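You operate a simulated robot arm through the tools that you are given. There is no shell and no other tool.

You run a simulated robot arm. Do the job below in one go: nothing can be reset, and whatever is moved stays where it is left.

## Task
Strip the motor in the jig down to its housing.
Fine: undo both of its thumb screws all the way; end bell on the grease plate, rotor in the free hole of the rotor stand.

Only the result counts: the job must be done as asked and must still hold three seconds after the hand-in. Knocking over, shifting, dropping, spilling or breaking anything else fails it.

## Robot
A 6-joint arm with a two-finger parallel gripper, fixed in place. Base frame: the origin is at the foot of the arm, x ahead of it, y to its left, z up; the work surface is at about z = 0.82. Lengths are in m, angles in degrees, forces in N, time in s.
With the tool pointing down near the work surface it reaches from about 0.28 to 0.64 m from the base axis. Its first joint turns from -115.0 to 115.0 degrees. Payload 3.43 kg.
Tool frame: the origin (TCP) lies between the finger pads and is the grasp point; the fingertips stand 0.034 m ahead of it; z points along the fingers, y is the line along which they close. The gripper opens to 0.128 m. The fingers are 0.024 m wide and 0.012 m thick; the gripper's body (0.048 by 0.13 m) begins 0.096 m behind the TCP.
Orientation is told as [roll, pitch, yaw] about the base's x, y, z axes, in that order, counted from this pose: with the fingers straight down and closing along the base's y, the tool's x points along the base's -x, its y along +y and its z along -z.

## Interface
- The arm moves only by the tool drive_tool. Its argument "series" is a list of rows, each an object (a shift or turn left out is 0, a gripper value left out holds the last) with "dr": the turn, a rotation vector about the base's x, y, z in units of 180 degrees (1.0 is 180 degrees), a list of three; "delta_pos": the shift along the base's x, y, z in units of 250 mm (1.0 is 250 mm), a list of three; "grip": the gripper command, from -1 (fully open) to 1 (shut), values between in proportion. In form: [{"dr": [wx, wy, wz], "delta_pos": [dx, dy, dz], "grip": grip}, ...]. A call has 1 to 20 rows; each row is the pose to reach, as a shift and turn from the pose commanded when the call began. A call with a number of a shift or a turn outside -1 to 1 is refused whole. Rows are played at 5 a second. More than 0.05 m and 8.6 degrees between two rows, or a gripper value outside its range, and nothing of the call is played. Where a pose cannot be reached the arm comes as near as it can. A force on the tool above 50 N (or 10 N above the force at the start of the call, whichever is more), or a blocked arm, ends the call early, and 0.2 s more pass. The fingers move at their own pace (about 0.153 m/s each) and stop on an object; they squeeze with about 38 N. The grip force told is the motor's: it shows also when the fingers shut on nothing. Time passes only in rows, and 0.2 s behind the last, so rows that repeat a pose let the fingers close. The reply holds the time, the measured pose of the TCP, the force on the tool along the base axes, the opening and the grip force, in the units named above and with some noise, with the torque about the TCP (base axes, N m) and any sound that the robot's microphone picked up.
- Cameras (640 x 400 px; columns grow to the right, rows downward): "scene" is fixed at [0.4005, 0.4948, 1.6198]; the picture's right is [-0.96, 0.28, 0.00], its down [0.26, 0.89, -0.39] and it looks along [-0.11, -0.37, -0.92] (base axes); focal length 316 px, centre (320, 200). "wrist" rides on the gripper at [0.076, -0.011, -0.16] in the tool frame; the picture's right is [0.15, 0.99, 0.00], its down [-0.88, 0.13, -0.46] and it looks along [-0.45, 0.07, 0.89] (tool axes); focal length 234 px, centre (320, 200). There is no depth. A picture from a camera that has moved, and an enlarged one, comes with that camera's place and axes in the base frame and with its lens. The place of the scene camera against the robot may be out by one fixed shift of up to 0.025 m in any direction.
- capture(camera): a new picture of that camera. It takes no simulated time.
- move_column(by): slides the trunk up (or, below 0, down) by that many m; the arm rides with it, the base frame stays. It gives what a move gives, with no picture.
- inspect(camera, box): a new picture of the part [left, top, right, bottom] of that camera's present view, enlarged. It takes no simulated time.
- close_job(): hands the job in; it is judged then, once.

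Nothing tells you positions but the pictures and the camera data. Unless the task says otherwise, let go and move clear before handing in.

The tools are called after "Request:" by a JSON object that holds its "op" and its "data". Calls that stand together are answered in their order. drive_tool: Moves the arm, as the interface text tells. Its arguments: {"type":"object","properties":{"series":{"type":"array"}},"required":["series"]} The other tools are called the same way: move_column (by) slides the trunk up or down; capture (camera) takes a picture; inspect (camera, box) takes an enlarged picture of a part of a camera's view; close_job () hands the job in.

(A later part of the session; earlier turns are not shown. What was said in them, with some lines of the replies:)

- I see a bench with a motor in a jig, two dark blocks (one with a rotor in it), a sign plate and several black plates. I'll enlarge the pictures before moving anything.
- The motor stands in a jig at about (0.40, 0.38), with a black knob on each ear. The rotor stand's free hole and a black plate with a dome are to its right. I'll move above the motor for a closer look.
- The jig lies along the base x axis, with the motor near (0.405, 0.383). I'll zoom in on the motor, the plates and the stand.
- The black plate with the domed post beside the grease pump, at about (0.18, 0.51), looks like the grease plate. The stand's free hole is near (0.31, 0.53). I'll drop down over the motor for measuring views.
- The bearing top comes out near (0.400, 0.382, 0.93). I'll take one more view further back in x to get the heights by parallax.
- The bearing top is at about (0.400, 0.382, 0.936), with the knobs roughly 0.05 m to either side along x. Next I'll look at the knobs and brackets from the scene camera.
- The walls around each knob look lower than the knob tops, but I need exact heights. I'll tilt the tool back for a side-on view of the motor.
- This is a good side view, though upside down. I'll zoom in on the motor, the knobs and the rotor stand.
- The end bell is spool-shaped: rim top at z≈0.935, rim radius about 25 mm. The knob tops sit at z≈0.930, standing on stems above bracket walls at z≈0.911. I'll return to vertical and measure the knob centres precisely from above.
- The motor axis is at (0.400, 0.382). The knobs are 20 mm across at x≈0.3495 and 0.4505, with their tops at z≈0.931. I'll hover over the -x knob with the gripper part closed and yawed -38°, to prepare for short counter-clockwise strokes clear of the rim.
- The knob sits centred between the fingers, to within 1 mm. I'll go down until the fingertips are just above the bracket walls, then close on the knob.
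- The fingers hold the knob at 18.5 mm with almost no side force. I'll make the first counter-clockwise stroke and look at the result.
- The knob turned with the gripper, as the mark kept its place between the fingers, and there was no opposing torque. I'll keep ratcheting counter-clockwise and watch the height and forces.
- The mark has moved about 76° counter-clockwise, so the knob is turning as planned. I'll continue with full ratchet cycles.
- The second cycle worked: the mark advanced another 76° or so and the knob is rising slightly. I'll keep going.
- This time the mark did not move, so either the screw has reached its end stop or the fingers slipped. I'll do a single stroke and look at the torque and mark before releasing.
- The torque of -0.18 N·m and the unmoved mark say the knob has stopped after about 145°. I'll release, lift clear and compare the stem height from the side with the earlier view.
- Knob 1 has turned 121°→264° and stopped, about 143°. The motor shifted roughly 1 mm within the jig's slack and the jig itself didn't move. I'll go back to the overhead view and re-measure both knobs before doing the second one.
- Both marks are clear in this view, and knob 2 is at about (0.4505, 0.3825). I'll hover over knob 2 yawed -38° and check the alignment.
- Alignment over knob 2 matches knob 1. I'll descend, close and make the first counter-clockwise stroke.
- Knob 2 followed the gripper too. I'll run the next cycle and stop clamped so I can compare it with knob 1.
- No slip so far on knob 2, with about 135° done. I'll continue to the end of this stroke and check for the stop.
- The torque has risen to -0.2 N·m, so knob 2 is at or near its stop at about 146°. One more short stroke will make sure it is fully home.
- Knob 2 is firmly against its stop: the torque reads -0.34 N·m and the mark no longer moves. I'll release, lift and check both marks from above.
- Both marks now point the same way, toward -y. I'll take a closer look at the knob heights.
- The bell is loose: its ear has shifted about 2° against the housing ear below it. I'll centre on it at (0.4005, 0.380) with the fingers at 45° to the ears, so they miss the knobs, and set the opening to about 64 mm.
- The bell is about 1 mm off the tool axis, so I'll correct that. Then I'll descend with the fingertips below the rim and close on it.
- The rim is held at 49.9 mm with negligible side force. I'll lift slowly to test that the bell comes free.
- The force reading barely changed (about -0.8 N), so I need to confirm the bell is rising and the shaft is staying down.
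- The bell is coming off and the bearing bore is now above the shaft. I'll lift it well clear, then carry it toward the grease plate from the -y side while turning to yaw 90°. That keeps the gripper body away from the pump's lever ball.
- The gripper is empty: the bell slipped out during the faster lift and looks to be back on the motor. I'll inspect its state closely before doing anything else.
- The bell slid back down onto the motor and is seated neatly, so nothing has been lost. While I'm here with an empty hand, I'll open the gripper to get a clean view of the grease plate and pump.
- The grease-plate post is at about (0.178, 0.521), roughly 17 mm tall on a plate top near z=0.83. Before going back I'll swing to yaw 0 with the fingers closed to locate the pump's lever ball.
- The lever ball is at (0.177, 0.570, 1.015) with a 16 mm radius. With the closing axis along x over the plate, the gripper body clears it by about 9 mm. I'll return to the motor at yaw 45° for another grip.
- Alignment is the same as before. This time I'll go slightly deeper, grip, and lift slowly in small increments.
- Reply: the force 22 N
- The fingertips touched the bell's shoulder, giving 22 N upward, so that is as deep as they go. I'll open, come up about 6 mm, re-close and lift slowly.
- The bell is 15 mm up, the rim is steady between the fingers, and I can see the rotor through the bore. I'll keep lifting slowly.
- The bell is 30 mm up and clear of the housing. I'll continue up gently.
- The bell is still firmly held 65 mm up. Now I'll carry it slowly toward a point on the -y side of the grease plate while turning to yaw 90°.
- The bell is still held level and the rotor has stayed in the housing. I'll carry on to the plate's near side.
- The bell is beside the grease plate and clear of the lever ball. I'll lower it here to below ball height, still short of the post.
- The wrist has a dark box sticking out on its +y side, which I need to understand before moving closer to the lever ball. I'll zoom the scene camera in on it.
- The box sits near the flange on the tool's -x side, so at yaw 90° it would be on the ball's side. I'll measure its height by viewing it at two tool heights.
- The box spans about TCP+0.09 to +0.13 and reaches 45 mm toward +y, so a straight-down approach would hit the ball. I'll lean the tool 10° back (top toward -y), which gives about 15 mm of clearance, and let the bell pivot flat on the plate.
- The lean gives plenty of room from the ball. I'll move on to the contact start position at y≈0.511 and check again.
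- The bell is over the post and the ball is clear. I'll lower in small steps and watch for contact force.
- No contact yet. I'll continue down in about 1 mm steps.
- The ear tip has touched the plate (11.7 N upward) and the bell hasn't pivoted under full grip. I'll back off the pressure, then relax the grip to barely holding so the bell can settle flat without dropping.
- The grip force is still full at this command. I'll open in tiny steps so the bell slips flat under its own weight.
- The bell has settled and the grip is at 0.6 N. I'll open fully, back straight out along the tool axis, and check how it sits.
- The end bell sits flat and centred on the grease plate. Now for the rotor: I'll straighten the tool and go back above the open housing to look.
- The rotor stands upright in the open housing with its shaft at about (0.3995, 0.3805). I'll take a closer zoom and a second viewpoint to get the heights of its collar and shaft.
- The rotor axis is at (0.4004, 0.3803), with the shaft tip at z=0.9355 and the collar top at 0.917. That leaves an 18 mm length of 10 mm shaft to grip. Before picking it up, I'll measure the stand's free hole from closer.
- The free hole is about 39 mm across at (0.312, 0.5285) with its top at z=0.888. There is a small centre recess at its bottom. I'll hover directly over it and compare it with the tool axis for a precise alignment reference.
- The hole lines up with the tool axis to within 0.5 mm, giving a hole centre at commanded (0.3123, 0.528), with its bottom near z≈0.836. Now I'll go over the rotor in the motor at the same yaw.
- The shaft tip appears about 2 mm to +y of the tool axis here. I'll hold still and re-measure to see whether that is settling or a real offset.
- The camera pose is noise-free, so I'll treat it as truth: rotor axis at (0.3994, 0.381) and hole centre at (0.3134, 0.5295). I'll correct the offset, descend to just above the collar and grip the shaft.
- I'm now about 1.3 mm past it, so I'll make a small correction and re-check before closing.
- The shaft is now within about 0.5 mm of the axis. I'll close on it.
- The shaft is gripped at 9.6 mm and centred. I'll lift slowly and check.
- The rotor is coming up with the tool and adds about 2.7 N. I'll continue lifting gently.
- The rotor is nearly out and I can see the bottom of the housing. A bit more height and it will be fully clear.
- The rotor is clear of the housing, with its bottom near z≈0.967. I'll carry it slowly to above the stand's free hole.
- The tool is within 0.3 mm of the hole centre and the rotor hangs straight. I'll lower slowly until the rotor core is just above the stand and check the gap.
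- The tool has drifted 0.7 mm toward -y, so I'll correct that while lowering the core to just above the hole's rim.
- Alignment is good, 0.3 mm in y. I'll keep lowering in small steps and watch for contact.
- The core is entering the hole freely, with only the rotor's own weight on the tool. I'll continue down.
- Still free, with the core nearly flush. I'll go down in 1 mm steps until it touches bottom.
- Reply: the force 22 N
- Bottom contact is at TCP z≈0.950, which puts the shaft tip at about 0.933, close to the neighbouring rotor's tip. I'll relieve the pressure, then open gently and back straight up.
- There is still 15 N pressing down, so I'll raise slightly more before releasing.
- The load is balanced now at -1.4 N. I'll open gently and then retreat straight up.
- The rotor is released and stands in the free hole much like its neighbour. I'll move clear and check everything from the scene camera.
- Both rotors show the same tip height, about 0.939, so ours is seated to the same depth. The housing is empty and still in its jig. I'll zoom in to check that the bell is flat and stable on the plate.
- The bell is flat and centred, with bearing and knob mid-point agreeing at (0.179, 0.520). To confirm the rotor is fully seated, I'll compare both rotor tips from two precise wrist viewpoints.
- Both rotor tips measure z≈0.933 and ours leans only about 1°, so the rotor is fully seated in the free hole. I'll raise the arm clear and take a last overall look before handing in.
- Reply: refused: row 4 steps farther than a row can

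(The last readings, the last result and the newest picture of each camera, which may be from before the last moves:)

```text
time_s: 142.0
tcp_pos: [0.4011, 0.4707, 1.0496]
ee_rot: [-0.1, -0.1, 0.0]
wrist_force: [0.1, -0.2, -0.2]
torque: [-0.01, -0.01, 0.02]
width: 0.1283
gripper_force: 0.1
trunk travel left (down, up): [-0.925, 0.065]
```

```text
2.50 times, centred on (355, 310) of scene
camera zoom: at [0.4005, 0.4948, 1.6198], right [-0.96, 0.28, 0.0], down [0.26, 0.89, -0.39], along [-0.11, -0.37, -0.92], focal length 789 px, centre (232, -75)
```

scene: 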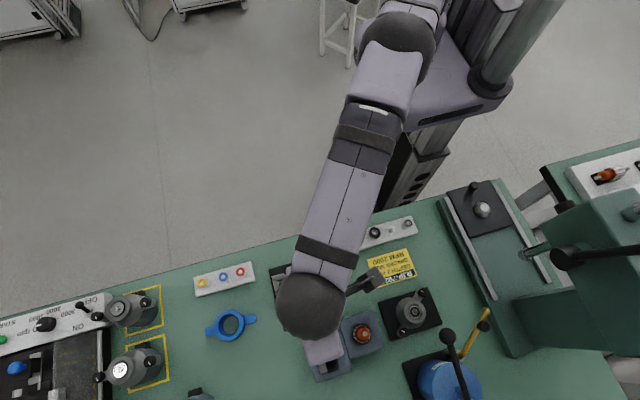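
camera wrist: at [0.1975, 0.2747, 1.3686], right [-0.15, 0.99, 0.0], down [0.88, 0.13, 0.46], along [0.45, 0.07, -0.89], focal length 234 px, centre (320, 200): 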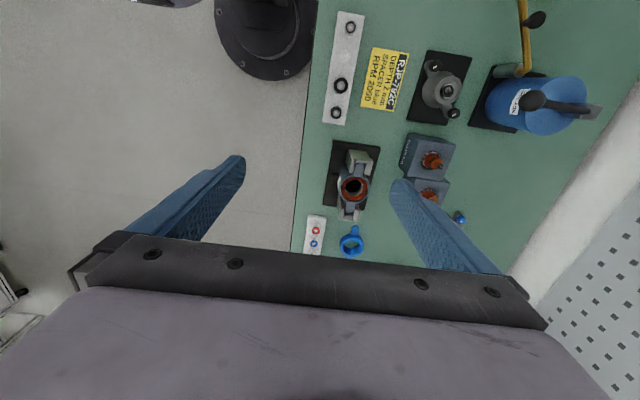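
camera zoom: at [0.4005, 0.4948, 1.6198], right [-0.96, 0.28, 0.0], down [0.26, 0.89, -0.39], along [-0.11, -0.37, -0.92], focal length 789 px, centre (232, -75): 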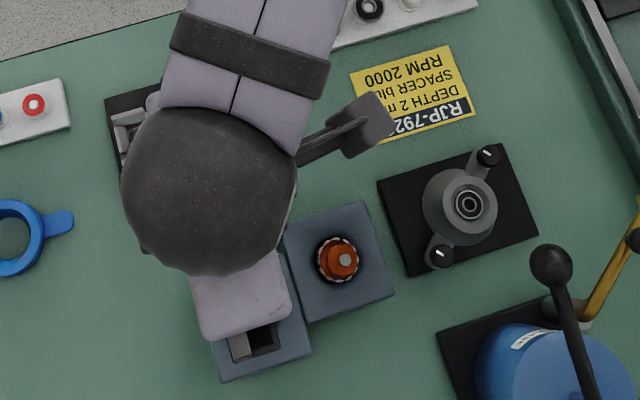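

That move was refused because one step was too long, so nothing moved. I'll repeat it with smaller steps.

Request:
{"op": "drive_tool", "data": {"series": [{"delta_pos": [0, 0, 0.1], "grip": -1}, {"delta_pos": [0, -0.04, 0.22]}, {"delta_pos": [-0.05, -0.12, 0.32]}, {"delta_pos": [-0.12, -0.22, 0.42]}, {"delta_pos": [-0.19, -0.32, 0.52]}, {"delta_pos": [-0.26, -0.42, 0.6]}, {"delta_pos": [-0.33, -0.53, 0.68]}, {"delta_pos": [-0.41, -0.63, 0.74]}, {"delta_pos": [-0.48, -0.71, 0.79]}, {"delta_pos": [-0.51, -0.74, 0.8]}, {"delta_pos": [-0.51, -0.74, 0.8]}]}}

Request:
{"op": "capture", "data": {"camera": "scene"}}

Request:
{"op": "inspect", "data": {"camera": "scene", "box": [260, 230, 450, 390]}}

```text
time_s: 144.4
tcp_pos: [0.2719, 0.2852, 1.2499]
ee_rot: [0.0, 0.0, 0.0]
wrist_force: [0.4, 0.6, 0.7]
torque: [-0.02, 0.02, 0.01]
width: 0.1276
gripper_force: 0.0
trunk travel left (down, up): [-0.925, 0.065]
```

```text
taken
```

scene: 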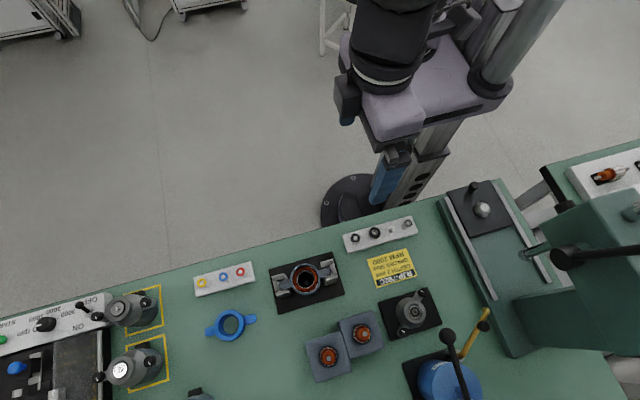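

```text
2.50 times, centred on (355, 310) of scene
camera zoom: at [0.4005, 0.4948, 1.6198], right [-0.96, 0.28, 0.0], down [0.26, 0.89, -0.39], along [-0.11, -0.37, -0.92], focal length 789 px, centre (232, -75)
```

zoom: 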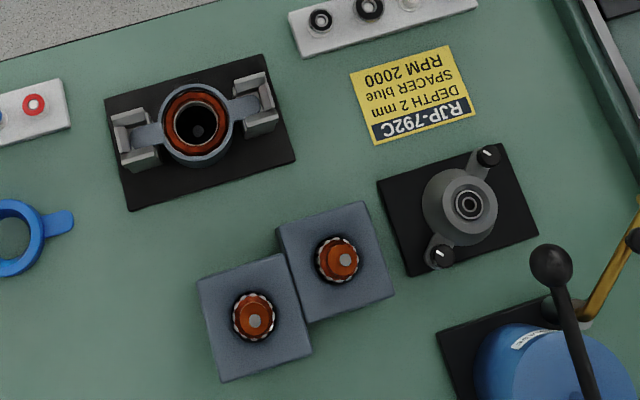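

The job is as asked: empty housing in the jig, end bell with both screws undone on the grease plate, rotor in the formerly free hole. Nothing else on the bench has moved and the arm is clear, so I'm handing in.

Request:
{"op": "close_job", "data": {}}

```text
The job is handed in.
```

The motor is stripped to its housing, which is still in the jig. I've handed the job in, but the reply only confirmed the hand-in and gave no verdict.

- **Thumb screws:** both are undone to their stops, about 145° counter-clockwise. The end bell then came off freely.
- **End bell:** it sits flat and centred on the grease plate, turned about 45° from how it sat on the motor. I placed it that way to keep the gripper clear of the grease pump's lever.
- **Rotor:** it stands in the formerly free hole of the rotor stand, at the same depth as the rotor next to it. It leans about 1°, within the hole's clearance.

On the first lift the end bell slipped out of the grip and slid back onto the motor. It reseated with no visible damage, and the second, slower lift held.

Nothing else on the bench looks to have moved in the final picture. The gripper is open and the arm is well clear.
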